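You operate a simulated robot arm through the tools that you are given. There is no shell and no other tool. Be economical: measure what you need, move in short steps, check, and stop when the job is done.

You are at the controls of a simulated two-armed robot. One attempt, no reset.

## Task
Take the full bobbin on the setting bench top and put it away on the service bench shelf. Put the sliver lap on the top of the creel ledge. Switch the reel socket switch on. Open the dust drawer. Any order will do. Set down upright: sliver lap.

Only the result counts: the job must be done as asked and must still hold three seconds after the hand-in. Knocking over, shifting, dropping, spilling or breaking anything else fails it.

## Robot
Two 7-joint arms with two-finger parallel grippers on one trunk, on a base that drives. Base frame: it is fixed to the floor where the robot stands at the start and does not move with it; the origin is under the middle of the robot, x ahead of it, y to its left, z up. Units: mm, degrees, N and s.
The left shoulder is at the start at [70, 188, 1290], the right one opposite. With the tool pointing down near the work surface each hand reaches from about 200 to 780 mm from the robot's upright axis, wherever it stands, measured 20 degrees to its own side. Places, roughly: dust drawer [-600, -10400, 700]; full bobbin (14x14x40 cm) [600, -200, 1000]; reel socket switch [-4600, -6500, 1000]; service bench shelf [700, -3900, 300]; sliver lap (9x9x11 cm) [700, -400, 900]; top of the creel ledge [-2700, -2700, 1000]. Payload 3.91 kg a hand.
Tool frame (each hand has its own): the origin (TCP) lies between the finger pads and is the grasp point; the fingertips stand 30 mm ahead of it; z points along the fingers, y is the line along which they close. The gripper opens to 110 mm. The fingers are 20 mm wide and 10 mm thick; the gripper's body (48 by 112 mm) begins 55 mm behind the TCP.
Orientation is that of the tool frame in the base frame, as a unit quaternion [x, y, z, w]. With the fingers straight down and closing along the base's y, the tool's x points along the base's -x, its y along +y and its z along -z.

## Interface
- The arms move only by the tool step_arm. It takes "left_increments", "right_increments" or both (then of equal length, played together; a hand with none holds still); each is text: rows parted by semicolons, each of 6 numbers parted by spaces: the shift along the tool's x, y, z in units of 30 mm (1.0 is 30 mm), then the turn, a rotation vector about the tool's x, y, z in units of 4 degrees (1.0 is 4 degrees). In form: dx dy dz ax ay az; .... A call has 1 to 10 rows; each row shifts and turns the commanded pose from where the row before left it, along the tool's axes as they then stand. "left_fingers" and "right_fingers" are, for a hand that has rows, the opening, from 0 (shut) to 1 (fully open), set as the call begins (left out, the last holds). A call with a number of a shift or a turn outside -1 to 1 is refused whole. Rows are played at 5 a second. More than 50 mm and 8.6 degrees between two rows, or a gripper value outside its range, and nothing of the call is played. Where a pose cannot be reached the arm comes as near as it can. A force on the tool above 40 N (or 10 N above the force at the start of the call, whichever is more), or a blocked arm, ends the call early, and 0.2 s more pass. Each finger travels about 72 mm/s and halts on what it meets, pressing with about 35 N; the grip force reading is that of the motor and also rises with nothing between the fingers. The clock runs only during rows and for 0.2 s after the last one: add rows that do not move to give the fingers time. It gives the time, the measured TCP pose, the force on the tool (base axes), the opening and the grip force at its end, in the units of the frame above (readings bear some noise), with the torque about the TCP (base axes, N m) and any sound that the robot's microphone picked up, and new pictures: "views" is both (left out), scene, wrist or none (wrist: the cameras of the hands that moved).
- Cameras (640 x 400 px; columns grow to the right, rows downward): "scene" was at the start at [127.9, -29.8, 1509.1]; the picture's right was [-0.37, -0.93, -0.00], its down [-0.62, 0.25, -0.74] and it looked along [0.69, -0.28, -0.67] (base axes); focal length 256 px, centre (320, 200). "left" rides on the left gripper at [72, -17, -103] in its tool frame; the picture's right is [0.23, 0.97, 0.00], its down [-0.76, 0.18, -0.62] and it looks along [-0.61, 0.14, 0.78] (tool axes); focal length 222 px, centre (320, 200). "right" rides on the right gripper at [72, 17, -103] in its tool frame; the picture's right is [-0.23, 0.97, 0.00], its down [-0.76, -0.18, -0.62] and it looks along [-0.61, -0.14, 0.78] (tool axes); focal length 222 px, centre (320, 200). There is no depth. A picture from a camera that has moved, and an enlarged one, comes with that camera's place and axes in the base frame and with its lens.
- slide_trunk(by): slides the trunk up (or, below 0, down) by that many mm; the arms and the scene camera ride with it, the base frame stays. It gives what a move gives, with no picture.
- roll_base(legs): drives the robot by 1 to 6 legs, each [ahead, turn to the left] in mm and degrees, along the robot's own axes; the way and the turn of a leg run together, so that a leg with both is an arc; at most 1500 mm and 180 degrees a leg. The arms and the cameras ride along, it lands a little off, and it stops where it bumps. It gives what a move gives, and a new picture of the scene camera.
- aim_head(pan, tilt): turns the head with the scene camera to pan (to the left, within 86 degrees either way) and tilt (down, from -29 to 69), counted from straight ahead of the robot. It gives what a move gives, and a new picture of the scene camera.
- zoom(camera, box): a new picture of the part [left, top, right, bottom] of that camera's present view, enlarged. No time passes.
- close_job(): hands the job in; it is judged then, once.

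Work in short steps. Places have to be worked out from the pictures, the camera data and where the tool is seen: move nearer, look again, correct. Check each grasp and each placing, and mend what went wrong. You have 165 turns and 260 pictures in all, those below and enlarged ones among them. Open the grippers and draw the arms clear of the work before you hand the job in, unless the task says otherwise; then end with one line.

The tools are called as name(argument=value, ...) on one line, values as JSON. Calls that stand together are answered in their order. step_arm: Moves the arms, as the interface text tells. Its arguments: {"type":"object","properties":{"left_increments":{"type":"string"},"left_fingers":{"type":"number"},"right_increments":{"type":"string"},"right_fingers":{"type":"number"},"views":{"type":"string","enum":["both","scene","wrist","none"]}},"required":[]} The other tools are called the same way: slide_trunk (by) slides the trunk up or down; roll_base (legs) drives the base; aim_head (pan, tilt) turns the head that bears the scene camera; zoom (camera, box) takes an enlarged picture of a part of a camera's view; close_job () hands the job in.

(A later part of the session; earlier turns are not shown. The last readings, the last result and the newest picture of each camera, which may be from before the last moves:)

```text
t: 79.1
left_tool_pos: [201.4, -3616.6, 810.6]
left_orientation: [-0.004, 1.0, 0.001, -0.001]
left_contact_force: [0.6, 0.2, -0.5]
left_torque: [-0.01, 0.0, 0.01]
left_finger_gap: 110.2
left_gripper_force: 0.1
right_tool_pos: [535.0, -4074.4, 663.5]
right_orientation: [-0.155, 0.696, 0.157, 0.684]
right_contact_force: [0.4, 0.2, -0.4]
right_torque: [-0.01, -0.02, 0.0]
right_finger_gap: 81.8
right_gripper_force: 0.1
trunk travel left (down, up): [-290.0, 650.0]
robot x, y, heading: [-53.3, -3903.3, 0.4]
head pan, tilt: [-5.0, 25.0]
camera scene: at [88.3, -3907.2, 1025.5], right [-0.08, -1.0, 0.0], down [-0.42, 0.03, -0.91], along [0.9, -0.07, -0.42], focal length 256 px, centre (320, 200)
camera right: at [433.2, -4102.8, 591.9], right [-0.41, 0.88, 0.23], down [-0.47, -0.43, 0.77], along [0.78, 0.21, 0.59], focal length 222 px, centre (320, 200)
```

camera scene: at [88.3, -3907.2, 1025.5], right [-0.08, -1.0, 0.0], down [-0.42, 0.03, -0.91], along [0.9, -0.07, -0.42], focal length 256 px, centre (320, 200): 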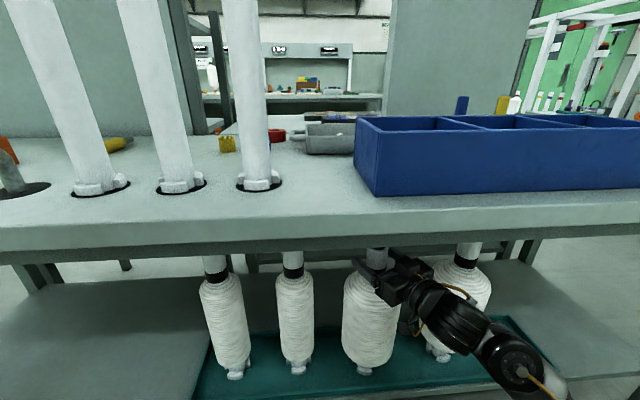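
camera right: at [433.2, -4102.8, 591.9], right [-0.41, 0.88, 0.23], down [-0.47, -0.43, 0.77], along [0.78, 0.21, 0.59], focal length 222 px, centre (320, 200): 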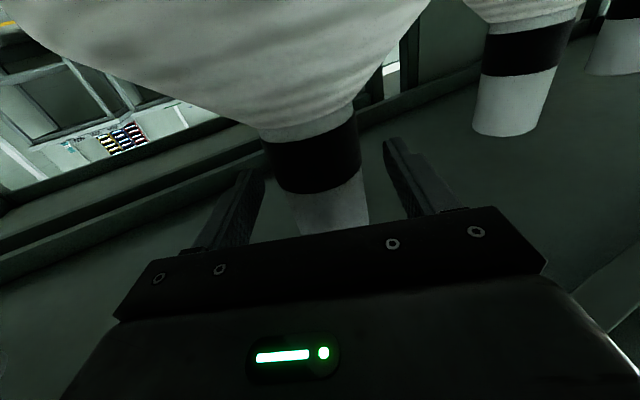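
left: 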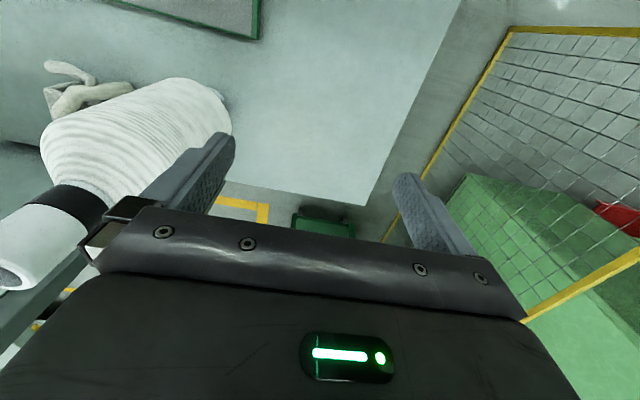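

The bobbin stands free on the shelf. I'll withdraw straight back along the fingers.

step_arm(right_increments="0 0 -0.7 0 0 0;0 0 -0.7 0 0 0;0 0 -0.7 0 0 0;0 0 -0.7 0 0 0;0 0 -0.7 0 0 0", views="both")

```text
t: 80.3
left_tool_pos: [200.8, -3616.0, 811.0]
left_orientation: [-0.004, 1.0, 0.001, -0.001]
left_contact_force: [-0.1, -0.1, 0.1]
left_torque: [0.02, 0.02, 0.02]
left_finger_gap: 110.2
left_gripper_force: 0.1
right_tool_pos: [443.0, -4120.4, 664.6]
right_orientation: [-0.155, 0.696, 0.158, 0.683]
right_contact_force: [0.4, -0.3, -0.6]
right_torque: [0.05, -0.03, -0.02]
right_finger_gap: 82.4
right_gripper_force: 0.0
trunk travel left (down, up): [-290.0, 650.0]
robot x, y, heading: [-55.7, -3898.8, 0.5]
head pan, tilt: [-5.0, 25.0]
camera scene: at [88.1, -3907.3, 1025.5], right [-0.08, -1.0, 0.0], down [-0.42, 0.03, -0.91], along [0.9, -0.07, -0.42], focal length 256 px, centre (320, 200)
camera right: at [340.9, -4148.1, 593.1], right [-0.41, 0.88, 0.23], down [-0.47, -0.43, 0.77], along [0.78, 0.21, 0.59], focal length 222 px, centre (320, 200)
```

scene: 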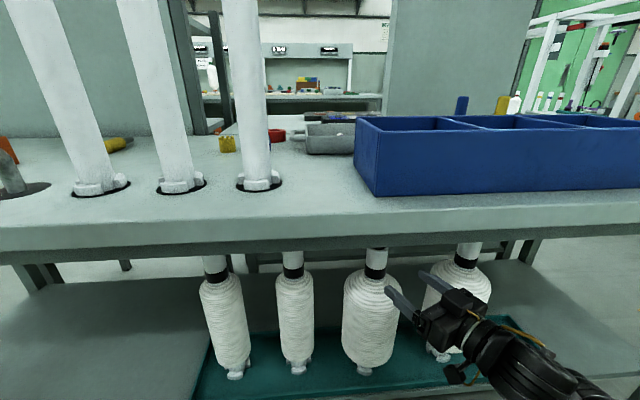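
right: 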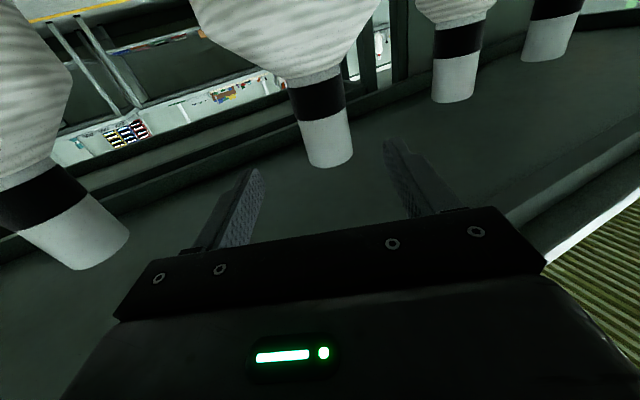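

The bobbin is upright on the shelf. I'll back out, raise the trunk, and return to the setting bench for the lap.

roll_base(legs=[[-390, 0]])

slide_trunk(by=300)

slide_trunk(by=290)

roll_base(legs=[[0, 90], [1500, 0], [1500, 0]])

```text
t: 82.8
left_tool_pos: [-194.4, -3620.0, 811.9]
left_orientation: [-0.006, 1.0, -0.001, -0.001]
left_contact_force: [0.6, -0.3, 0.7]
left_torque: [-0.01, -0.01, -0.02]
left_finger_gap: 109.8
left_gripper_force: 0.0
right_tool_pos: [48.6, -4122.2, 665.2]
right_orientation: [-0.156, 0.695, 0.159, 0.683]
right_contact_force: [0.9, -0.1, -0.3]
right_torque: [0.0, -0.03, -0.01]
right_finger_gap: 82.7
right_gripper_force: 0.1
trunk travel left (down, up): [-290.0, 650.0]
robot x, y, heading: [-446.1, -3908.8, 0.4]
head pan, tilt: [-5.0, 25.0]
camera scene: at [-306.3, -3910.3, 1025.6], right [-0.08, -1.0, 0.0], down [-0.42, 0.03, -0.91], along [0.9, -0.07, -0.42], focal length 256 px, centre (320, 200)
```

scene: 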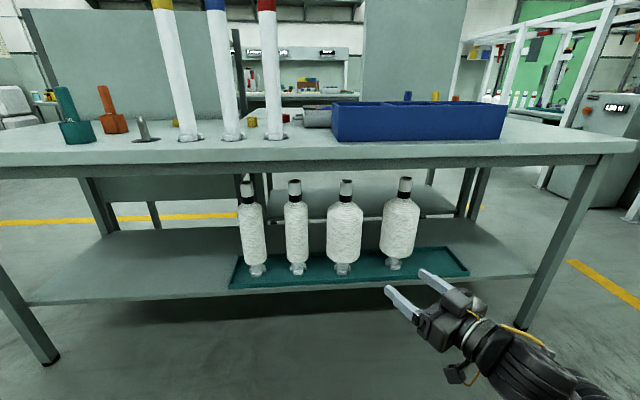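

```text
t: 85.8
left_tool_pos: [-193.3, -3618.0, 1110.9]
left_orientation: [-0.005, 1.0, -0.001, -0.001]
left_contact_force: [0.4, 0.3, -0.4]
left_torque: [-0.02, -0.01, 0.01]
left_finger_gap: 110.1
left_gripper_force: 0.0
right_tool_pos: [49.7, -4120.6, 964.9]
right_orientation: [-0.155, 0.695, 0.157, 0.684]
right_contact_force: [0.2, 0.0, 0.7]
right_torque: [-0.01, -0.01, -0.02]
right_finger_gap: 82.5
right_gripper_force: 0.1
trunk travel left (down, up): [-590.0, 350.0]
robot x, y, heading: [-445.4, -3906.1, 1.0]
head pan, tilt: [-5.0, 25.0]
```

```text
t: 88.7
left_tool_pos: [-193.4, -3619.9, 1399.2]
left_orientation: [-0.005, 1.0, 0.0, 0.0]
left_contact_force: [-0.1, 0.7, 0.4]
left_torque: [-0.02, -0.03, 0.02]
left_finger_gap: 110.0
left_gripper_force: 0.1
right_tool_pos: [49.1, -4120.7, 1255.1]
right_orientation: [-0.155, 0.695, 0.158, 0.684]
right_contact_force: [0.5, 0.1, -1.1]
right_torque: [0.03, 0.01, 0.01]
right_finger_gap: 82.0
right_gripper_force: 0.1
trunk travel left (down, up): [-880.0, 60.0]
robot x, y, heading: [-449.6, -3906.8, 0.6]
head pan, tilt: [-5.0, 25.0]
```

```text
t: 106.9
left_tool_pos: [-754.1, -655.3, 1399.2]
left_orientation: [-0.707, 0.707, 0.0, -0.002]
left_contact_force: [0.2, -0.8, 0.6]
left_torque: [-0.02, -0.02, 0.03]
left_finger_gap: 110.2
left_gripper_force: 0.0
right_tool_pos: [-250.7, -416.6, 1254.4]
right_orientation: [0.599, -0.385, -0.593, -0.375]
right_contact_force: [-0.5, -0.2, 0.2]
right_torque: [0.03, 0.02, 0.01]
right_finger_gap: 82.2
right_gripper_force: 0.0
trunk travel left (down, up): [-880.0, 60.0]
robot x, y, heading: [-473.2, -912.6, 89.8]
head pan, tilt: [-5.0, 25.0]
camera scene: at [-463.0, -768.9, 1615.6], right [1.0, -0.09, 0.0], down [-0.04, -0.42, -0.91], along [0.08, 0.9, -0.42], focal length 256 px, centre (320, 200)
```

scene: 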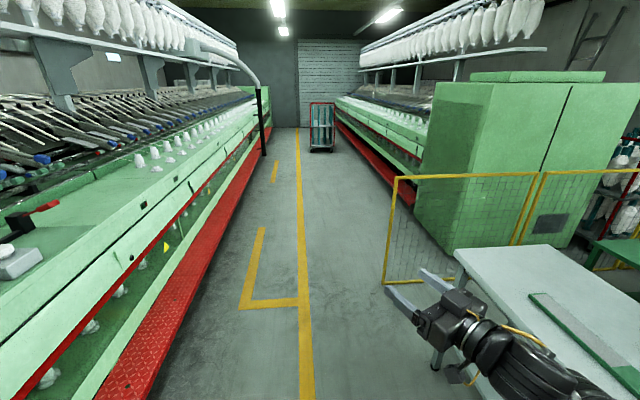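

Continuing to the lap's station and turning to face the bench. I'll also turn the right hand back to pointing down.

roll_base(legs=[[760, 0], [0, -90]])

step_arm(right_increments="0 0 0 1 0 0;0 0 0 1 0 0;0 0 0 1 0 0;0 0 0 1 0 0;0 0 0 1 0 0;0 0 0 1 0 0;0 0 0 0 1 0;0 0 0 0 1 0;0 0 0 0 1 0;0 0 0 0 1 0", right_fingers=1, views="none")

step_arm(right_increments="0 0 0 0 1 0;0 0 0 0 1 0;0 0 0 0 1 0;0 0 0 0 1 0;0 0 0 0 1 0;0 0 0 0 1 0;0 0 0 0 1 0;0 0 0 0 1 0;0 0 0 0 1 0;0 0 0 0 1 0", views="none")

step_arm(right_increments="0 0 0 0 1 0;0 0 0 0 1 0;0 0 0 0 1 0;0 0 0 0 1 0;0 0 0 0 1 0;0 0 0 0 1 0;0 0 0 0 1 0;0 0 0 0 1 0", views="none")

aim_head(pan=-15, tilt=35)

```text
t: 114.9
left_tool_pos: [-210.6, 137.9, 1399.9]
left_orientation: [0.005, 1.0, 0.0, -0.001]
left_contact_force: [-0.3, 0.6, -0.3]
left_torque: [-0.01, 0.04, 0.01]
left_finger_gap: 110.1
left_gripper_force: 0.1
right_tool_pos: [24.2, -367.9, 1254.4]
right_orientation: [-0.149, 0.697, 0.152, 0.685]
right_contact_force: [-0.1, -0.2, 0.0]
right_torque: [0.02, 0.02, 0.0]
right_finger_gap: 82.4
right_gripper_force: 0.0
trunk travel left (down, up): [-880.0, 60.0]
robot x, y, heading: [-471.1, -140.2, -0.8]
head pan, tilt: [-5.0, 25.0]
camera scene: at [-328.6, -150.3, 1615.5], right [-0.1, -1.0, 0.0], down [-0.42, 0.04, -0.91], along [0.9, -0.09, -0.42], focal length 256 px, centre (320, 200)
```

scene: 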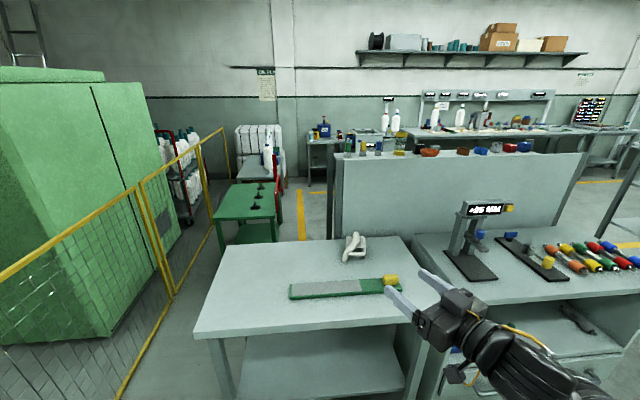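

```text
t: 117.1
left_tool_pos: [-210.5, 138.1, 1399.8]
left_orientation: [0.005, 1.0, 0.0, -0.002]
left_contact_force: [-0.2, -0.2, -0.4]
left_torque: [-0.01, 0.01, -0.03]
left_finger_gap: 110.0
left_gripper_force: 0.1
right_tool_pos: [39.3, -393.1, 1209.8]
right_orientation: [-0.004, 0.804, 0.004, 0.595]
right_contact_force: [0.7, -0.9, -0.2]
right_torque: [-0.01, -0.01, -0.02]
right_finger_gap: 110.1
right_gripper_force: 0.1
right hand out of reach, approached as far as the arm can: row 1, 3, 6, 7, 8, 10
trunk travel left (down, up): [-880.0, 60.0]
robot x, y, heading: [-471.3, -145.7, -0.4]
head pan, tilt: [-5.0, 25.0]
```

```text
t: 118.2
left_tool_pos: [-210.1, 139.5, 1400.9]
left_orientation: [0.004, 1.0, 0.0, 0.0]
left_contact_force: [0.6, -0.5, 0.0]
left_torque: [0.01, -0.03, 0.01]
left_finger_gap: 109.9
left_gripper_force: 0.1
right_tool_pos: [41.6, -394.4, 1212.8]
right_orientation: [-0.005, 0.873, 0.003, 0.487]
right_contact_force: [32.5, 1.9, -5.4]
right_torque: [0.0, -1.02, -0.37]
right_finger_gap: 110.1
right_gripper_force: 0.1
trunk travel left (down, up): [-880.0, 60.0]
robot x, y, heading: [-471.7, -142.4, -0.6]
head pan, tilt: [-5.0, 25.0]
stopped in row 5 (right hand): the force on the tool passed its limit (the readings are from after the stop); the commanded pose is now the measured one
```

```text
t: 118.4
left_tool_pos: [-212.3, 139.1, 1399.0]
left_orientation: [0.004, 1.0, 0.0, 0.0]
left_contact_force: [1.0, 0.5, 0.5]
left_torque: [0.0, 0.0, 0.06]
left_finger_gap: 110.0
left_gripper_force: 0.1
right_tool_pos: [42.0, -391.9, 1214.2]
right_orientation: [-0.005, 0.872, 0.002, 0.489]
right_contact_force: [23.2, 1.3, -3.7]
right_torque: [-0.01, -0.7, -0.25]
right_finger_gap: 110.0
right_gripper_force: 0.1
trunk travel left (down, up): [-880.0, 60.0]
robot x, y, heading: [-469.5, -141.3, -0.5]
head pan, tilt: [-5.0, 25.0]
stopped in row 1 (right hand): the force on the tool passed its limit (the readings are from after the stop); the commanded pose is now the measured one
```

```text
t: 119.1
left_tool_pos: [-210.8, 139.0, 1400.4]
left_orientation: [0.005, 1.0, 0.001, 0.0]
left_contact_force: [-0.7, 0.3, 0.2]
left_torque: [0.0, 0.01, -0.01]
left_finger_gap: 110.2
left_gripper_force: 0.0
right_tool_pos: [40.8, -392.7, 1212.7]
right_orientation: [-0.005, 0.873, 0.002, 0.487]
right_contact_force: [36.1, 1.0, -9.8]
right_torque: [0.0, -1.67, -0.34]
right_finger_gap: 109.9
right_gripper_force: 0.1
trunk travel left (down, up): [-880.0, 60.0]
robot x, y, heading: [-472.9, -142.5, -0.4]
head pan, tilt: [-15.0, 35.0]
camera scene: at [-335.4, -165.0, 1599.8], right [-0.27, -0.96, 0.0], down [-0.55, 0.15, -0.82], along [0.79, -0.22, -0.57], focal length 256 px, centre (320, 200)
```

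scene: 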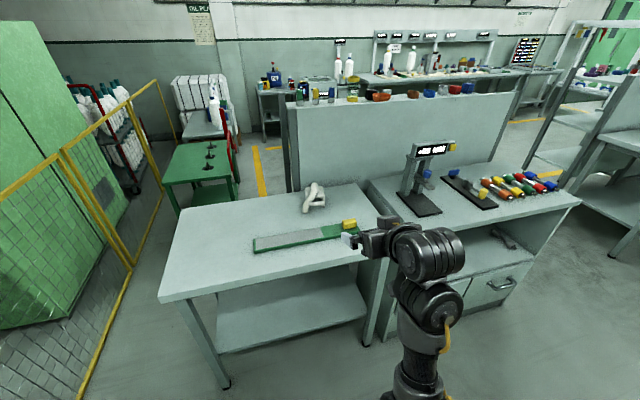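

The right hand is pressing on its own arm because it's folded too tight. I'll extend it forward before turning further.

step_arm(right_increments="-0.5 0 0.85 0 0 0;-0.5 0 0.85 0 0 0;-0.5 0 0.85 0 0 0;-0.5 0 0.85 0 0 0;-0.5 0 0.85 0 0 0", views="none")

step_arm(right_increments="0 0 0 0 1 0;0 0 0 0 1 0;0 0 0 0 1 0;0 0 0 0 1 0;0 0 0 0 1 0;0 0 0 0 1 0;0 0 0 0 1 0;0 0 0 0 1 0;0 0 0 0 1 0;0 0 0 0 1 0", views="none")

```text
t: 120.3
left_tool_pos: [-210.4, 138.0, 1398.9]
left_orientation: [0.005, 1.0, 0.0, 0.0]
left_contact_force: [-0.5, 0.0, 0.3]
left_torque: [-0.01, 0.05, -0.01]
left_finger_gap: 110.2
left_gripper_force: 0.0
right_tool_pos: [190.4, -391.9, 1208.7]
right_orientation: [-0.005, 0.874, 0.002, 0.486]
right_contact_force: [-0.4, 0.0, 0.2]
right_torque: [0.0, -0.03, 0.0]
right_finger_gap: 109.9
right_gripper_force: 0.1
trunk travel left (down, up): [-880.0, 60.0]
robot x, y, heading: [-472.8, -143.3, -0.6]
head pan, tilt: [-15.0, 35.0]
```

```text
t: 121.4
left_tool_pos: [-210.5, 139.1, 1399.6]
left_orientation: [0.004, 1.0, 0.0, 0.0]
left_contact_force: [1.5, -0.7, -0.9]
left_torque: [-0.02, 0.04, -0.01]
left_finger_gap: 109.9
left_gripper_force: 0.1
right_tool_pos: [191.1, -390.8, 1211.3]
right_orientation: [-0.003, 0.931, 0.003, 0.365]
right_contact_force: [23.9, 5.4, -11.8]
right_torque: [-0.25, -0.84, -0.85]
right_finger_gap: 110.2
right_gripper_force: 0.1
trunk travel left (down, up): [-880.0, 60.0]
robot x, y, heading: [-469.2, -139.3, -0.6]
head pan, tilt: [-15.0, 35.0]
stopped in row 5 (right hand): the force on the tool passed its limit (the readings are from after the stop); the commanded pose is now the measured one
```

It's contact with its own arm again because the elbow is low. I'll extend forward and down so the forearm slopes, then turn the fingers down.

step_arm(right_increments="0.35 0 0.87 0 0 0;0.35 0 0.87 0 0 0;0.35 0 0.87 0 0 0;0.35 0 0.87 0 0 0;0.35 0 0.87 0 0 0;0.35 0 0.87 0 0 0;0.35 0 0.87 0 0 0;0.35 0 0.87 0 0 0", views="none")

step_arm(right_increments="0 0 0 0 1 0;0 0 0 0 1 0;0 0 0 0 1 0;0 0 0 0 1 0;0 0 0 0 1 0;0 0 0 0 1 0;0 0 0 0 1 0;0 0 0 0 1 0;0 0 0 0 1 0;0 0 0 0 1 0", views="scene")

```text
t: 123.2
left_tool_pos: [-210.4, 139.0, 1400.4]
left_orientation: [0.005, 1.0, 0.0, -0.001]
left_contact_force: [0.0, -1.0, 0.1]
left_torque: [0.02, 0.03, 0.02]
left_finger_gap: 110.2
left_gripper_force: 0.0
right_tool_pos: [271.8, -389.6, 1000.2]
right_orientation: [-0.003, 0.931, 0.002, 0.365]
right_contact_force: [-0.3, 0.5, -0.8]
right_torque: [0.01, 0.03, 0.02]
right_finger_gap: 110.0
right_gripper_force: 0.0
trunk travel left (down, up): [-880.0, 60.0]
robot x, y, heading: [-473.6, -143.3, -0.5]
head pan, tilt: [-15.0, 35.0]
```

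```text
t: 125.4
left_tool_pos: [-211.9, 139.5, 1398.2]
left_orientation: [0.005, 1.0, 0.0, 0.0]
left_contact_force: [0.1, -0.7, 0.1]
left_torque: [-0.02, -0.03, -0.03]
left_finger_gap: 110.0
left_gripper_force: 0.0
right_tool_pos: [269.5, -389.7, 998.4]
right_orientation: [-0.005, 1.0, 0.001, 0.023]
right_contact_force: [-0.4, -0.7, 0.4]
right_torque: [-0.01, 0.0, 0.0]
right_finger_gap: 110.1
right_gripper_force: 0.1
trunk travel left (down, up): [-880.0, 60.0]
robot x, y, heading: [-466.8, -141.3, -0.6]
head pan, tilt: [-15.0, 35.0]
camera scene: at [-334.9, -164.6, 1599.6], right [-0.27, -0.96, 0.0], down [-0.55, 0.15, -0.82], along [0.79, -0.22, -0.57], focal length 256 px, centre (320, 200)
```

scene: 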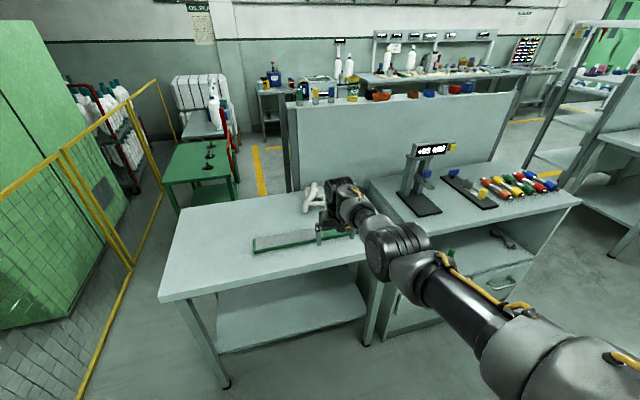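

The hand is pointing down now. I'll raise the trunk 60 mm for clearance, roll forward above the lap, and look with the wrist camera.

slide_trunk(by=58)

roll_base(legs=[[240, 0.5]])

step_arm(right_increments="0 0 -0.2 0 0.6 0;0 0 0 0 0 0", views="both")

```text
t: 126.4
left_tool_pos: [-211.0, 137.2, 1459.1]
left_orientation: [0.004, 1.0, -0.001, -0.001]
left_contact_force: [-0.2, 0.1, -0.2]
left_torque: [0.01, -0.05, -0.02]
left_finger_gap: 109.9
left_gripper_force: 0.1
right_tool_pos: [270.5, -390.6, 1058.0]
right_orientation: [-0.005, 1.0, 0.0, 0.024]
right_contact_force: [-0.3, -0.2, 0.3]
right_torque: [0.01, -0.02, 0.01]
right_finger_gap: 110.0
right_gripper_force: 0.1
trunk travel left (down, up): [-938.0, 2.0]
robot x, y, heading: [-471.8, -140.7, -0.4]
head pan, tilt: [-15.0, 35.0]
```

```text
t: 128.1
left_tool_pos: [19.1, 140.7, 1460.0]
left_orientation: [-0.001, 1.0, 0.0, 0.001]
left_contact_force: [-0.4, -0.3, 0.3]
left_torque: [-0.03, -0.02, -0.02]
left_finger_gap: 109.8
left_gripper_force: 0.1
right_tool_pos: [509.1, -385.1, 1059.8]
right_orientation: [-0.008, 1.0, 0.001, 0.024]
right_contact_force: [0.1, -0.4, -0.2]
right_torque: [-0.01, -0.05, 0.04]
right_finger_gap: 110.1
right_gripper_force: 0.2
trunk travel left (down, up): [-938.0, 2.0]
robot x, y, heading: [-233.8, -144.6, -0.3]
head pan, tilt: [-15.0, 35.0]
camera scene: at [-100.7, -164.5, 1658.1], right [-0.26, -0.97, 0.0], down [-0.55, 0.15, -0.82], along [0.79, -0.21, -0.57], focal length 256 px, centre (320, 200)
```

scene: 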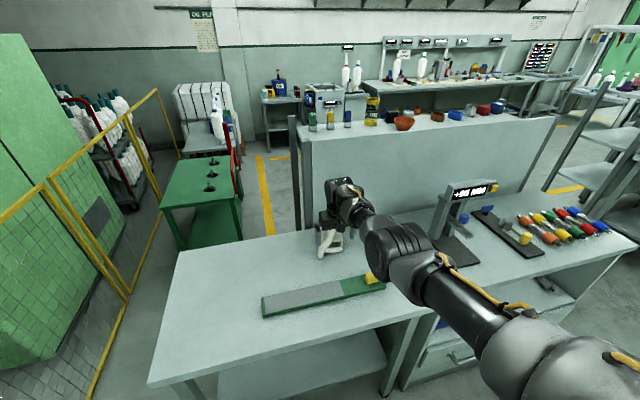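

```text
t: 128.7
left_tool_pos: [22.4, 140.1, 1458.7]
left_orientation: [-0.001, 1.0, 0.0, 0.0]
left_contact_force: [-0.3, -0.3, -0.5]
left_torque: [0.0, -0.01, -0.04]
left_finger_gap: 110.0
left_gripper_force: 0.1
right_tool_pos: [504.4, -387.3, 1066.0]
right_orientation: [-0.01, 1.0, 0.0, 0.003]
right_contact_force: [-1.1, 0.5, -0.4]
right_torque: [0.0, -0.02, -0.01]
right_finger_gap: 110.2
right_gripper_force: 0.1
right hand out of reach, approached as far as the arm can: row 1
trunk travel left (down, up): [-938.0, 2.0]
robot x, y, heading: [-230.2, -146.0, 0.1]
head pan, tilt: [-15.0, 35.0]
camera scene: at [-99.2, -164.6, 1658.0], right [-0.26, -0.97, 0.0], down [-0.55, 0.15, -0.82], along [0.79, -0.21, -0.57], focal length 256 px, centre (320, 200)
camera right: at [430.5, -371.7, 1169.1], right [0.21, 0.98, 0.0], down [0.76, -0.16, 0.63], along [0.61, -0.13, -0.78], focal length 222 px, centre (320, 200)
```

scene: 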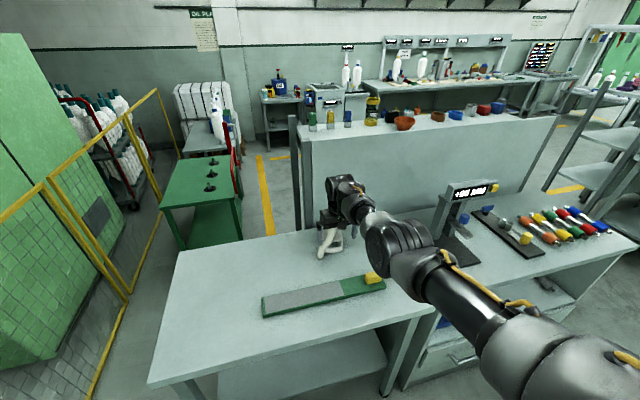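
right: 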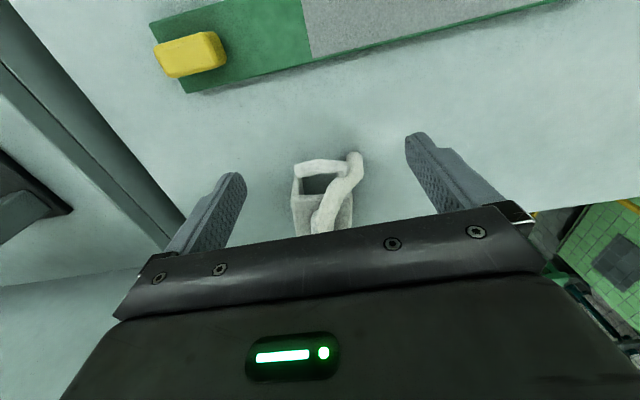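

The lap is just ahead of the fingers, so I'll zoom in to measure it.

zoom(camera="right", box=[260, 130, 390, 240])

zoom(camera="scene", box=[300, 190, 380, 270])

```text
3.64 times, centred on (325, 185) of right
camera zoom: at [430.5, -371.7, 1169.1], right [0.21, 0.98, 0.0], down [0.76, -0.16, 0.63], along [0.61, -0.13, -0.78], focal length 808 px, centre (302, 254)
```

zoom: 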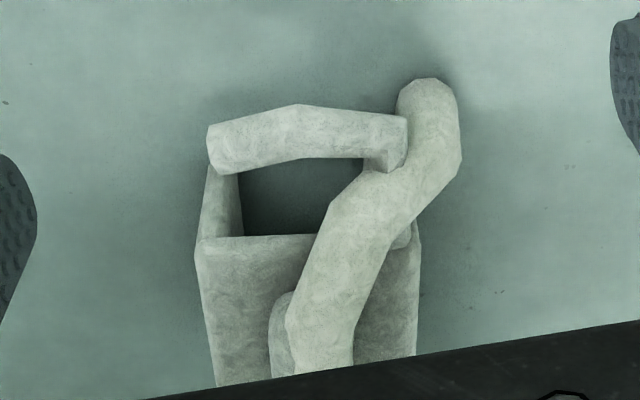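

```text
5.00 times, centred on (340, 230) of scene
camera zoom: at [-99.2, -164.6, 1658.0], right [-0.26, -0.97, 0.0], down [-0.55, 0.15, -0.82], along [0.79, -0.21, -0.57], focal length 1280 px, centre (220, 50)
```

zoom: 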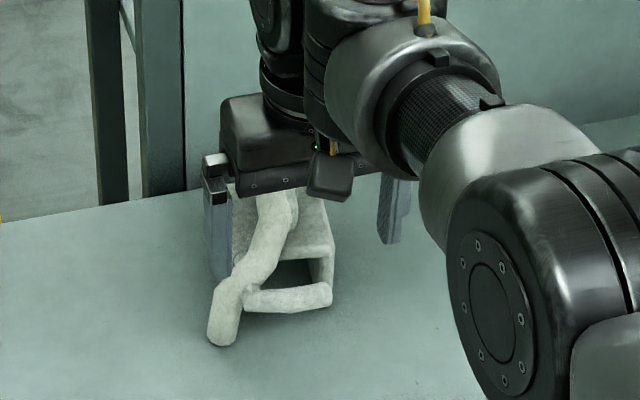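

The lap is a small box about 75 mm wide, yawed roughly -12°, centred near [632,-413], with a tail at its front left. I'll yaw the gripper to match and roll forward.

step_arm(right_increments="0 0 0 0 0 1;0 0 0 0 0 1;0 0 0 0 0 1", views="none")

roll_base(legs=[[100, 0]])

step_arm(right_increments="0 0 0 0 0 0", views="both")

```text
t: 129.5
left_tool_pos: [25.2, 140.6, 1457.7]
left_orientation: [-0.001, 1.0, 0.0, -0.001]
left_contact_force: [0.4, 0.0, -0.4]
left_torque: [-0.03, -0.01, -0.03]
left_finger_gap: 110.1
left_gripper_force: 0.0
right_tool_pos: [505.9, -387.7, 1066.0]
right_orientation: [0.096, 0.995, 0.0, 0.003]
right_contact_force: [-0.2, -0.4, -0.3]
right_torque: [-0.02, 0.0, -0.02]
right_finger_gap: 110.1
right_gripper_force: 0.0
trunk travel left (down, up): [-938.0, 2.0]
robot x, y, heading: [-235.0, -141.5, 0.2]
head pan, tilt: [-15.0, 35.0]
```

```text
t: 130.7
left_tool_pos: [106.5, 141.3, 1462.9]
left_orientation: [0.0, 1.0, 0.0, 0.007]
left_contact_force: [-0.8, 0.1, 0.5]
left_torque: [-0.02, -0.07, 0.01]
left_finger_gap: 110.1
left_gripper_force: 0.1
right_tool_pos: [596.5, -387.1, 1073.7]
right_orientation: [0.095, 0.995, 0.001, 0.009]
right_contact_force: [-1.1, -1.5, -0.2]
right_torque: [0.02, -0.1, 0.0]
right_finger_gap: 110.2
right_gripper_force: 0.1
trunk travel left (down, up): [-938.0, 2.0]
robot x, y, heading: [-134.4, -144.9, 0.3]
head pan, tilt: [-15.0, 35.0]
camera scene: at [-12.4, -163.7, 1659.1], right [-0.26, -0.97, 0.0], down [-0.55, 0.15, -0.82], along [0.8, -0.21, -0.57], focal length 256 px, centre (320, 200)
```

scene: 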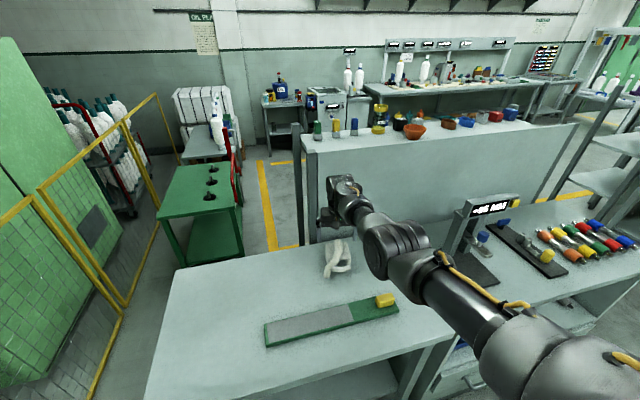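

```text
t: 131.1
left_tool_pos: [131.5, 140.6, 1457.3]
left_orientation: [0.0, 1.0, 0.0, -0.002]
left_contact_force: [2.1, -0.2, -1.0]
left_torque: [-0.01, 0.06, -0.01]
left_finger_gap: 110.4
left_gripper_force: 0.0
right_tool_pos: [613.0, -388.6, 1059.3]
right_orientation: [0.095, 0.995, 0.001, -0.002]
right_contact_force: [0.5, -0.9, -0.5]
right_torque: [0.02, 0.05, -0.04]
right_finger_gap: 110.2
right_gripper_force: 0.1
trunk travel left (down, up): [-938.0, 2.0]
robot x, y, heading: [-131.7, -138.0, -0.0]
head pan, tilt: [-15.0, 35.0]
camera scene: at [15.7, -164.8, 1656.5], right [-0.26, -0.97, 0.0], down [-0.56, 0.15, -0.81], along [0.79, -0.21, -0.58], focal length 256 px, centre (320, 200)
camera right: at [545.0, -357.0, 1163.3], right [0.41, 0.91, 0.0], down [0.71, -0.32, 0.62], along [0.57, -0.25, -0.78], focal length 222 px, centre (320, 200)
```

scene: 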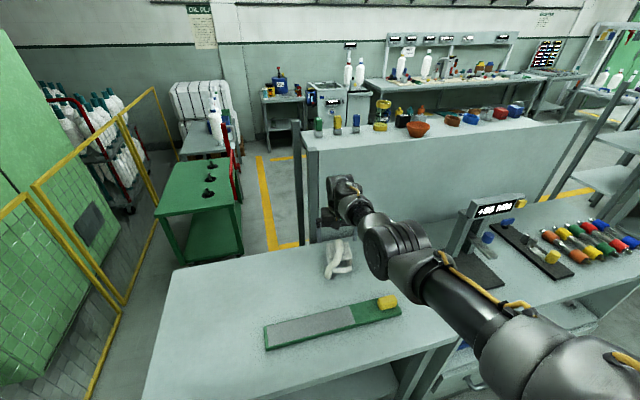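
right: 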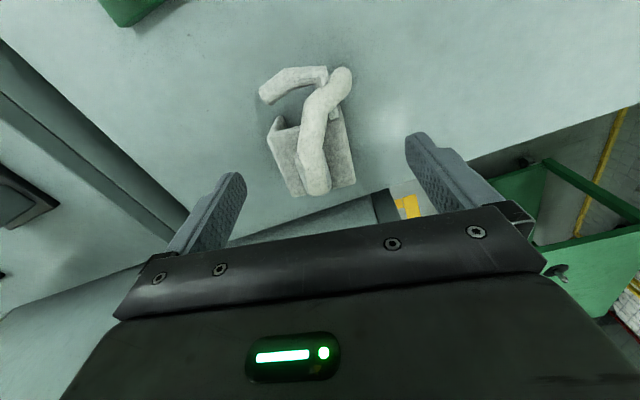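

The whole lap is now in the wrist view. I'll zoom in to refine its centre and yaw.

zoom(camera="right", box=[235, 50, 395, 210])

```text
2.50 times, centred on (315, 130) of right
camera zoom: at [545.0, -357.0, 1163.3], right [0.41, 0.91, 0.0], down [0.71, -0.32, 0.62], along [0.57, -0.25, -0.78], focal length 555 px, centre (332, 375)
```

zoom: 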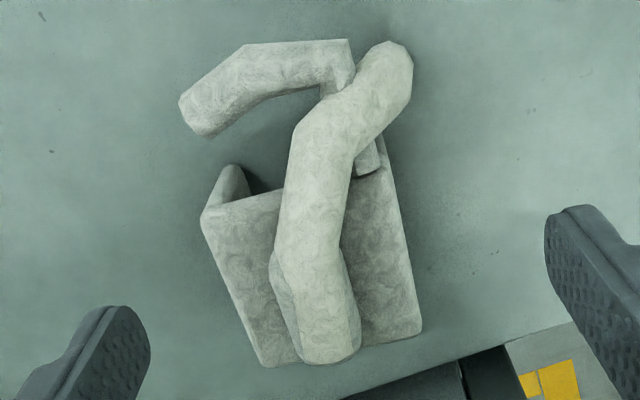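

The box's top corners give a centre of about (646,-409), yaw -11°, width 75. I'll shift over it and descend partway.

step_arm(right_increments="-0.6 -0.22 0 0 0 0;-0.57 -0.23 0 0 0 0;0 0 0.5 0 0 0;0 0 0.5 0 0 0;0 0 0.5 0 0 0;0 0 0 0 0 0", views="both")

```text
t: 132.5
left_tool_pos: [122.9, 139.0, 1459.3]
left_orientation: [0.0, 1.0, 0.0, 0.002]
left_contact_force: [-0.6, 0.1, 0.6]
left_torque: [-0.01, 0.0, 0.01]
left_finger_gap: 109.9
left_gripper_force: 0.1
right_tool_pos: [599.0, -399.3, 1033.3]
right_orientation: [0.095, 0.996, 0.001, 0.003]
right_contact_force: [0.3, 0.5, -0.2]
right_torque: [-0.02, 0.0, -0.01]
right_finger_gap: 110.1
right_gripper_force: 0.0
right hand out of reach, approached as far as the arm can: row 1, 2, 3, 5
trunk travel left (down, up): [-938.0, 2.0]
robot x, y, heading: [-131.6, -147.0, 0.2]
head pan, tilt: [-15.0, 35.0]
camera scene: at [3.9, -164.2, 1657.7], right [-0.26, -0.97, 0.0], down [-0.55, 0.15, -0.82], along [0.79, -0.21, -0.57], focal length 256 px, centre (320, 200)
camera right: at [529.2, -368.7, 1136.8], right [0.41, 0.91, 0.0], down [0.71, -0.32, 0.63], along [0.57, -0.25, -0.78], focal length 222 px, centre (320, 200)
```

scene: 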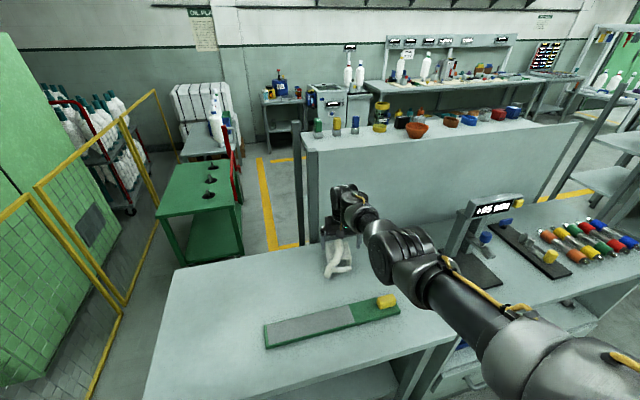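
right: 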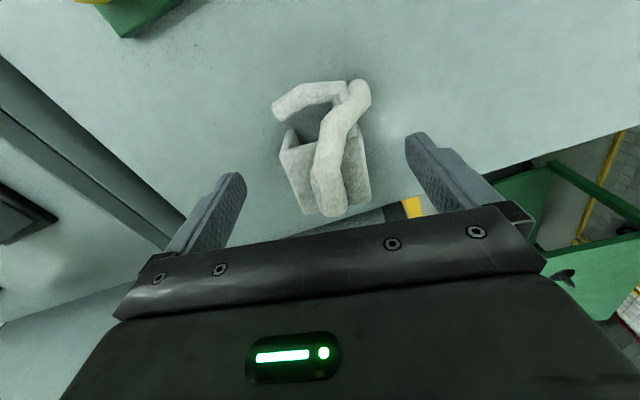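

The arm is at its reach limit there. I'll roll 100 mm closer, pulling the hand back by the difference.

step_arm(right_increments="0.9 0 0 0 0 0;0.9 0 0 0 0 0", views="none")

roll_base(legs=[[100, 0]])

step_arm(right_increments="0 0 0 0 0 0;0 0 0 0 0 0", views="wrist")

```text
t: 133.1
left_tool_pos: [118.8, 139.0, 1459.5]
left_orientation: [0.0, 1.0, 0.0, 0.003]
left_contact_force: [0.2, -0.6, 0.3]
left_torque: [-0.03, 0.0, -0.02]
left_finger_gap: 109.9
left_gripper_force: 0.0
right_tool_pos: [542.7, -389.6, 1035.1]
right_orientation: [0.095, 0.995, 0.001, 0.003]
right_contact_force: [0.4, 0.2, -0.4]
right_torque: [0.03, -0.01, -0.01]
right_finger_gap: 109.9
right_gripper_force: 0.1
trunk travel left (down, up): [-938.0, 2.0]
robot x, y, heading: [-136.6, -144.4, 0.2]
head pan, tilt: [-15.0, 35.0]
```

```text
t: 134.2
left_tool_pos: [205.0, 141.2, 1461.2]
left_orientation: [0.0, 1.0, 0.0, 0.009]
left_contact_force: [-0.9, -0.2, -0.1]
left_torque: [0.01, -0.14, 0.01]
left_finger_gap: 110.0
left_gripper_force: 0.1
right_tool_pos: [632.6, -389.3, 1041.2]
right_orientation: [0.095, 0.995, 0.002, 0.009]
right_contact_force: [-1.3, 0.1, 0.8]
right_torque: [0.0, -0.02, 0.0]
right_finger_gap: 110.0
right_gripper_force: 0.1
trunk travel left (down, up): [-938.0, 2.0]
robot x, y, heading: [-35.5, -143.5, -0.1]
head pan, tilt: [-15.0, 35.0]
camera scene: at [86.2, -164.2, 1659.3], right [-0.26, -0.97, 0.0], down [-0.55, 0.15, -0.82], along [0.8, -0.21, -0.57], focal length 256 px, centre (320, 200)
```

scene: 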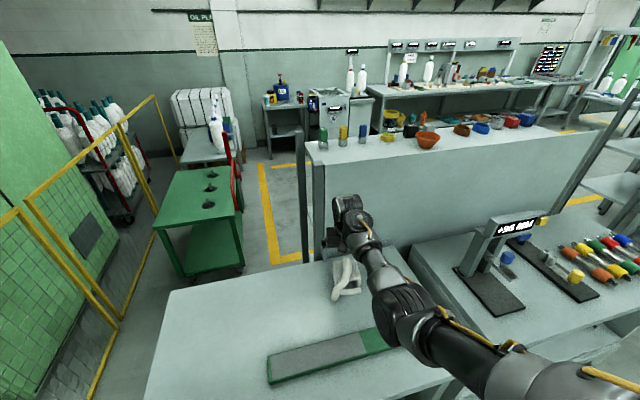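

```text
t: 134.8
left_tool_pos: [212.6, 140.7, 1461.3]
left_orientation: [-0.001, 1.0, -0.001, 0.006]
left_contact_force: [-0.4, 0.7, -0.1]
left_torque: [0.03, -0.06, -0.02]
left_finger_gap: 109.9
left_gripper_force: 0.0
right_tool_pos: [638.7, -389.8, 1036.5]
right_orientation: [0.094, 0.996, 0.001, 0.006]
right_contact_force: [-0.2, -0.7, 0.3]
right_torque: [0.01, -0.03, 0.03]
right_finger_gap: 110.1
right_gripper_force: 0.0
trunk travel left (down, up): [-938.0, 2.0]
robot x, y, heading: [-35.1, -146.2, -0.1]
head pan, tilt: [-15.0, 35.0]
camera right: at [569.6, -357.5, 1139.2], right [0.41, 0.91, 0.01], down [0.71, -0.32, 0.63], along [0.58, -0.25, -0.78], focal length 222 px, centre (320, 200)
```

right: 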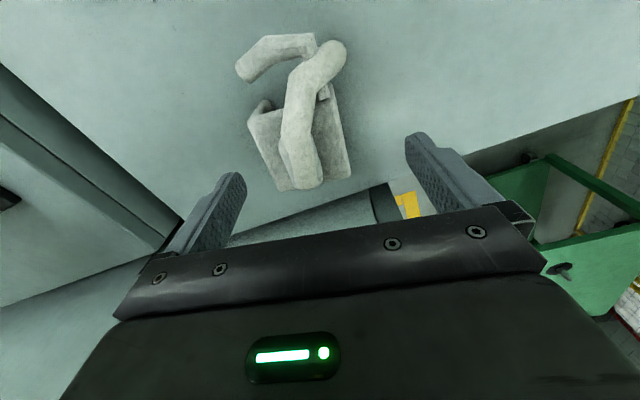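

The lap's centre is confirmed at about (650,-408). I'll shift 9, -18 and start descending.

step_arm(right_increments="-0.41 -0.53 0 0 0 0;0 0 0.5 0 0 0;0 0 0.5 0 0 0;0 0 0.4 0 0 0;0 0 0 0 0 0", views="both")

```text
t: 136.0
left_tool_pos: [218.4, 140.1, 1460.5]
left_orientation: [0.0, 1.0, 0.0, 0.004]
left_contact_force: [0.6, 0.9, -0.7]
left_torque: [0.04, -0.04, 0.02]
left_finger_gap: 110.0
left_gripper_force: 0.0
right_tool_pos: [651.9, -405.9, 992.2]
right_orientation: [0.095, 0.996, 0.002, 0.004]
right_contact_force: [0.5, -0.2, -0.2]
right_torque: [0.01, 0.0, 0.01]
right_finger_gap: 110.1
right_gripper_force: 0.1
trunk travel left (down, up): [-938.0, 2.0]
robot x, y, heading: [-33.1, -143.4, 0.3]
head pan, tilt: [-15.0, 35.0]
camera scene: at [102.0, -164.7, 1657.8], right [-0.26, -0.97, 0.0], down [-0.55, 0.15, -0.82], along [0.79, -0.21, -0.57], focal length 256 px, centre (320, 200)
camera right: at [583.9, -376.1, 1094.6], right [0.41, 0.91, 0.0], down [0.71, -0.32, 0.63], along [0.58, -0.25, -0.78], focal length 222 px, centre (320, 200)
```

scene: 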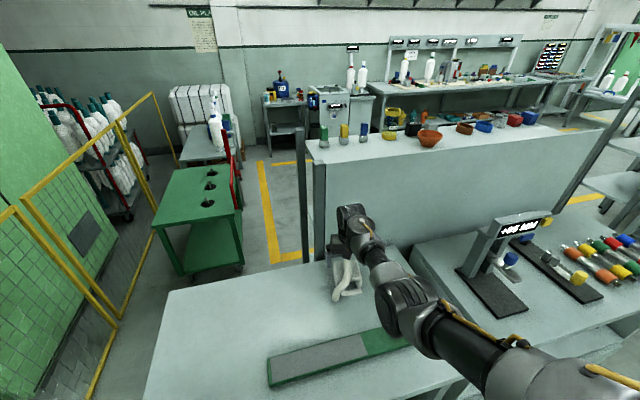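
right: 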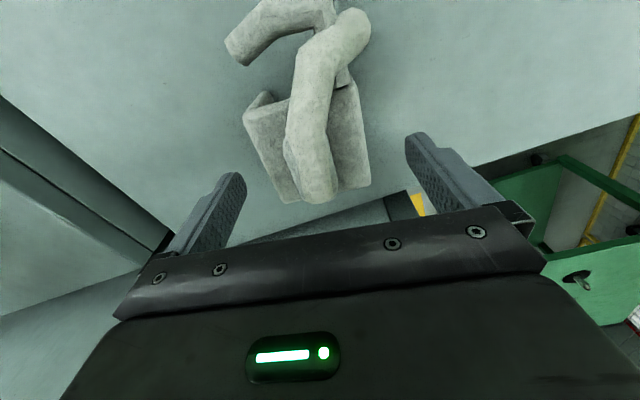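

Aligned, with the centre matching within a few mm. I'll descend to z≈925.

step_arm(right_increments="0.1 -0.07 0.4 0 0 0;0 0 0.4 0 0 0;0 0 0.4 0 0 0;0 0 0.4 0 0 0;0 0 0.4 0 0 0;0 0 0.2 0 0 0;0 0 0 0 0 0", views="wrist")

```text
t: 137.6
left_tool_pos: [219.2, 139.9, 1458.8]
left_orientation: [0.0, 1.0, 0.0, 0.004]
left_contact_force: [0.0, 0.6, -1.0]
left_torque: [0.02, 0.03, -0.01]
left_finger_gap: 110.1
left_gripper_force: 0.1
right_tool_pos: [650.1, -407.4, 926.7]
right_orientation: [0.095, 0.995, 0.001, 0.004]
right_contact_force: [-0.8, 0.0, 0.5]
right_torque: [0.01, -0.03, 0.0]
right_finger_gap: 110.0
right_gripper_force: 0.0
trunk travel left (down, up): [-938.0, 2.0]
robot x, y, heading: [-34.3, -143.3, 0.3]
head pan, tilt: [-15.0, 35.0]
camera right: at [581.2, -377.2, 1028.6], right [0.41, 0.91, 0.0], down [0.71, -0.32, 0.63], along [0.58, -0.25, -0.78], focal length 222 px, centre (320, 200)
```

right: 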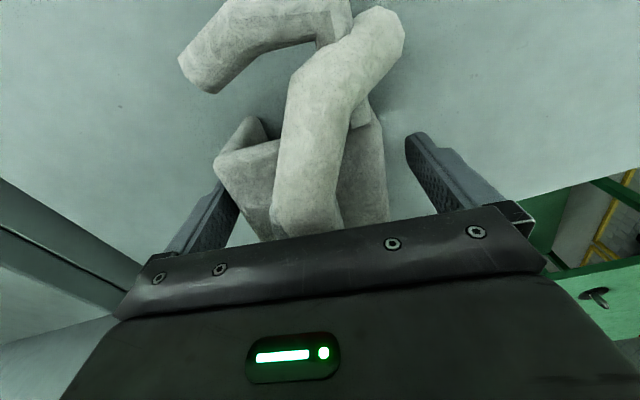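

The box is slightly toward the -y finger. I'll nudge -5 mm and close.

step_arm(right_increments="0 -0.17 0 0 0 0;0 0 0 0 0 0", views="none")

step_arm(right_increments="0 0 0 0 0 0;0 0 0 0 0 0;0 0 0 0 0 0;0 0 0 0 0 0", right_fingers=0, views="wrist")

```text
t: 138.2
left_tool_pos: [218.5, 139.0, 1459.5]
left_orientation: [0.0, 1.0, 0.001, 0.004]
left_contact_force: [0.0, 0.2, -0.2]
left_torque: [0.02, 0.05, -0.01]
left_finger_gap: 109.9
left_gripper_force: 0.0
right_tool_pos: [650.2, -412.7, 925.9]
right_orientation: [0.095, 0.995, 0.001, 0.004]
right_contact_force: [0.3, 0.0, 0.8]
right_torque: [0.0, 0.0, 0.01]
right_finger_gap: 109.8
right_gripper_force: 0.0
trunk travel left (down, up): [-938.0, 2.0]
robot x, y, heading: [-35.9, -143.4, 0.2]
head pan, tilt: [-15.0, 35.0]
```

```text
t: 139.2
left_tool_pos: [219.4, 140.3, 1459.6]
left_orientation: [0.0, 1.0, 0.0, 0.003]
left_contact_force: [-0.4, 0.2, -0.5]
left_torque: [-0.03, 0.01, 0.03]
left_finger_gap: 110.1
left_gripper_force: 0.1
right_tool_pos: [648.5, -412.8, 925.5]
right_orientation: [0.095, 0.995, 0.0, 0.003]
right_contact_force: [-0.1, 0.0, 0.8]
right_torque: [-0.06, 0.01, -0.05]
right_finger_gap: 87.5
right_gripper_force: 35.0
trunk travel left (down, up): [-938.0, 2.0]
robot x, y, heading: [-35.3, -144.4, -0.2]
head pan, tilt: [-15.0, 35.0]
camera right: at [580.1, -382.2, 1028.6], right [0.41, 0.91, 0.0], down [0.71, -0.32, 0.63], along [0.58, -0.25, -0.78], focal length 222 px, centre (320, 200)
```

right: 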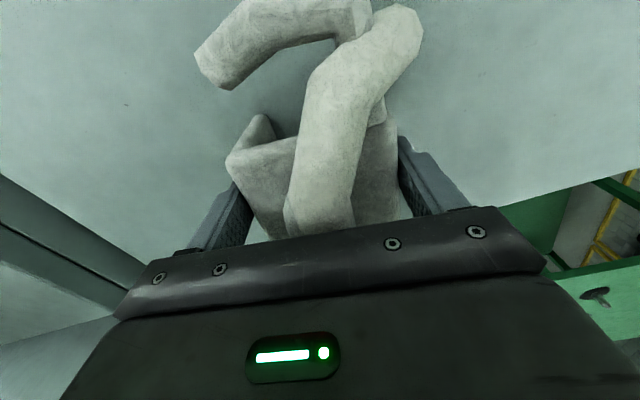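

It's gripped at 87.5 mm with 35 N. I'll lift.

step_arm(right_increments="0 0 -0.4 0 0 0;0 0 -0.5 0 0 0;0 0 -0.5 0 0 0;0 0 -0.5 0 0 0;0 0 -0.5 0 0 0;0 0 -0.5 0 0 0;0 0 0 0 0 0", views="both")

```text
t: 140.8
left_tool_pos: [218.8, 139.3, 1460.4]
left_orientation: [-0.001, 1.0, 0.0, 0.004]
left_contact_force: [0.2, 0.6, 0.0]
left_torque: [0.0, -0.01, 0.02]
left_finger_gap: 109.9
left_gripper_force: 0.0
right_tool_pos: [648.4, -411.9, 1014.2]
right_orientation: [0.096, 0.995, 0.0, 0.004]
right_contact_force: [-0.3, -0.6, -1.0]
right_torque: [0.0, 0.01, 0.03]
right_finger_gap: 87.8
right_gripper_force: 34.7
trunk travel left (down, up): [-938.0, 2.0]
robot x, y, heading: [-34.0, -144.1, 0.3]
head pan, tilt: [-15.0, 35.0]
camera scene: at [102.8, -164.4, 1657.7], right [-0.26, -0.97, 0.0], down [-0.55, 0.15, -0.82], along [0.79, -0.21, -0.57], focal length 256 px, centre (320, 200)
camera right: at [579.0, -381.9, 1116.0], right [0.41, 0.91, 0.0], down [0.71, -0.32, 0.63], along [0.57, -0.25, -0.78], focal length 222 px, centre (320, 200)
```

scene: 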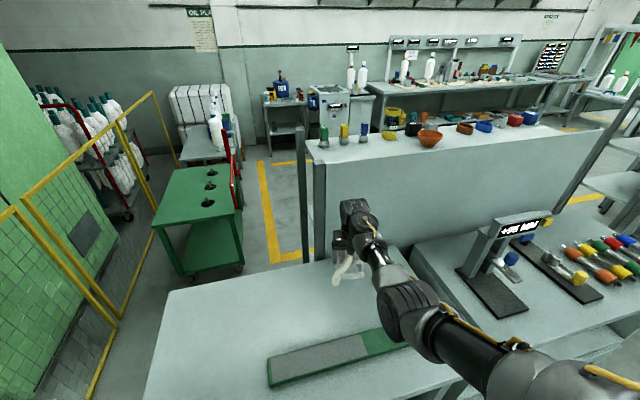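
right: 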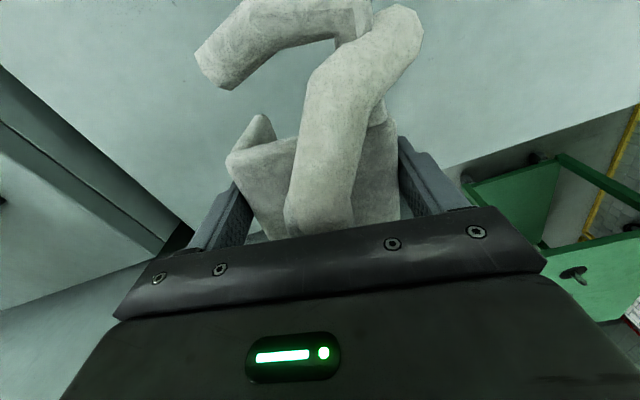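

The lap is held cleanly, and its bottom is about 66 mm below the TCP. I'll back off, turn right, and drive down the aisle to look for the creel ledge.

roll_base(legs=[[-420, 0], [0, -90], [1200, 0]])

aim_head(pan=-15, tilt=12)

```text
t: 152.9
left_tool_pos: [-160.0, -1591.0, 1458.9]
left_orientation: [0.704, 0.71, -0.003, 0.003]
left_contact_force: [0.2, -0.6, -0.3]
left_torque: [0.0, 0.0, 0.01]
left_finger_gap: 110.0
left_gripper_force: 0.1
right_tool_pos: [-711.6, -2022.8, 1013.2]
right_orientation: [0.769, 0.639, -0.002, 0.003]
right_contact_force: [-0.6, 0.2, -0.7]
right_torque: [0.01, 0.0, -0.03]
right_finger_gap: 87.6
right_gripper_force: 35.0
trunk travel left (down, up): [-938.0, 2.0]
robot x, y, heading: [-447.6, -1344.3, -89.5]
head pan, tilt: [-15.0, 35.0]
camera scene: at [-467.5, -1474.2, 1657.8], right [-0.97, 0.25, 0.0], down [0.14, 0.55, -0.82], along [-0.21, -0.79, -0.57], focal length 256 px, centre (320, 200)
```

scene: 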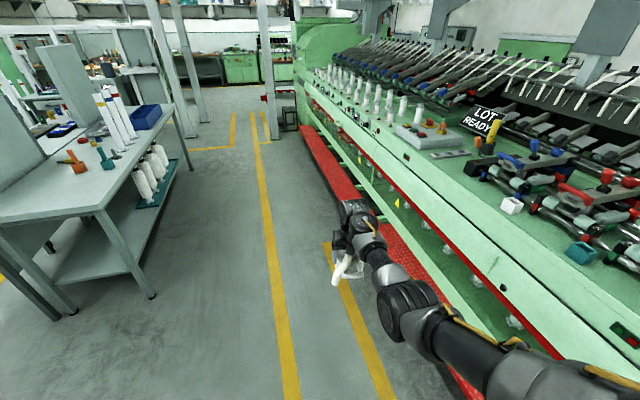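

```text
t: 153.8
left_tool_pos: [-161.0, -1591.1, 1458.2]
left_orientation: [0.705, 0.709, -0.003, 0.003]
left_contact_force: [0.0, 0.1, -0.2]
left_torque: [0.0, 0.0, 0.02]
left_finger_gap: 109.9
left_gripper_force: 0.0
right_tool_pos: [-710.5, -2023.4, 1013.5]
right_orientation: [0.769, 0.64, -0.002, 0.003]
right_contact_force: [0.0, -0.2, -0.2]
right_torque: [0.02, 0.02, 0.01]
right_finger_gap: 87.7
right_gripper_force: 35.1
trunk travel left (down, up): [-938.0, 2.0]
robot x, y, heading: [-448.4, -1340.5, -89.7]
head pan, tilt: [-15.0, 12.0]
camera scene: at [-468.8, -1480.6, 1694.5], right [-0.97, 0.25, 0.0], down [0.05, 0.2, -0.98], along [-0.25, -0.95, -0.21], focal length 256 px, centre (320, 200)
```

scene: 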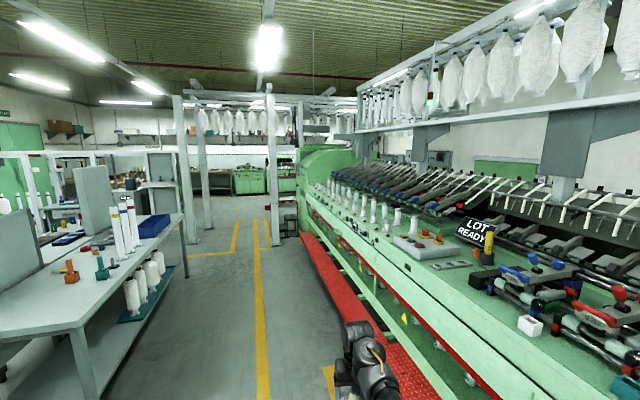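

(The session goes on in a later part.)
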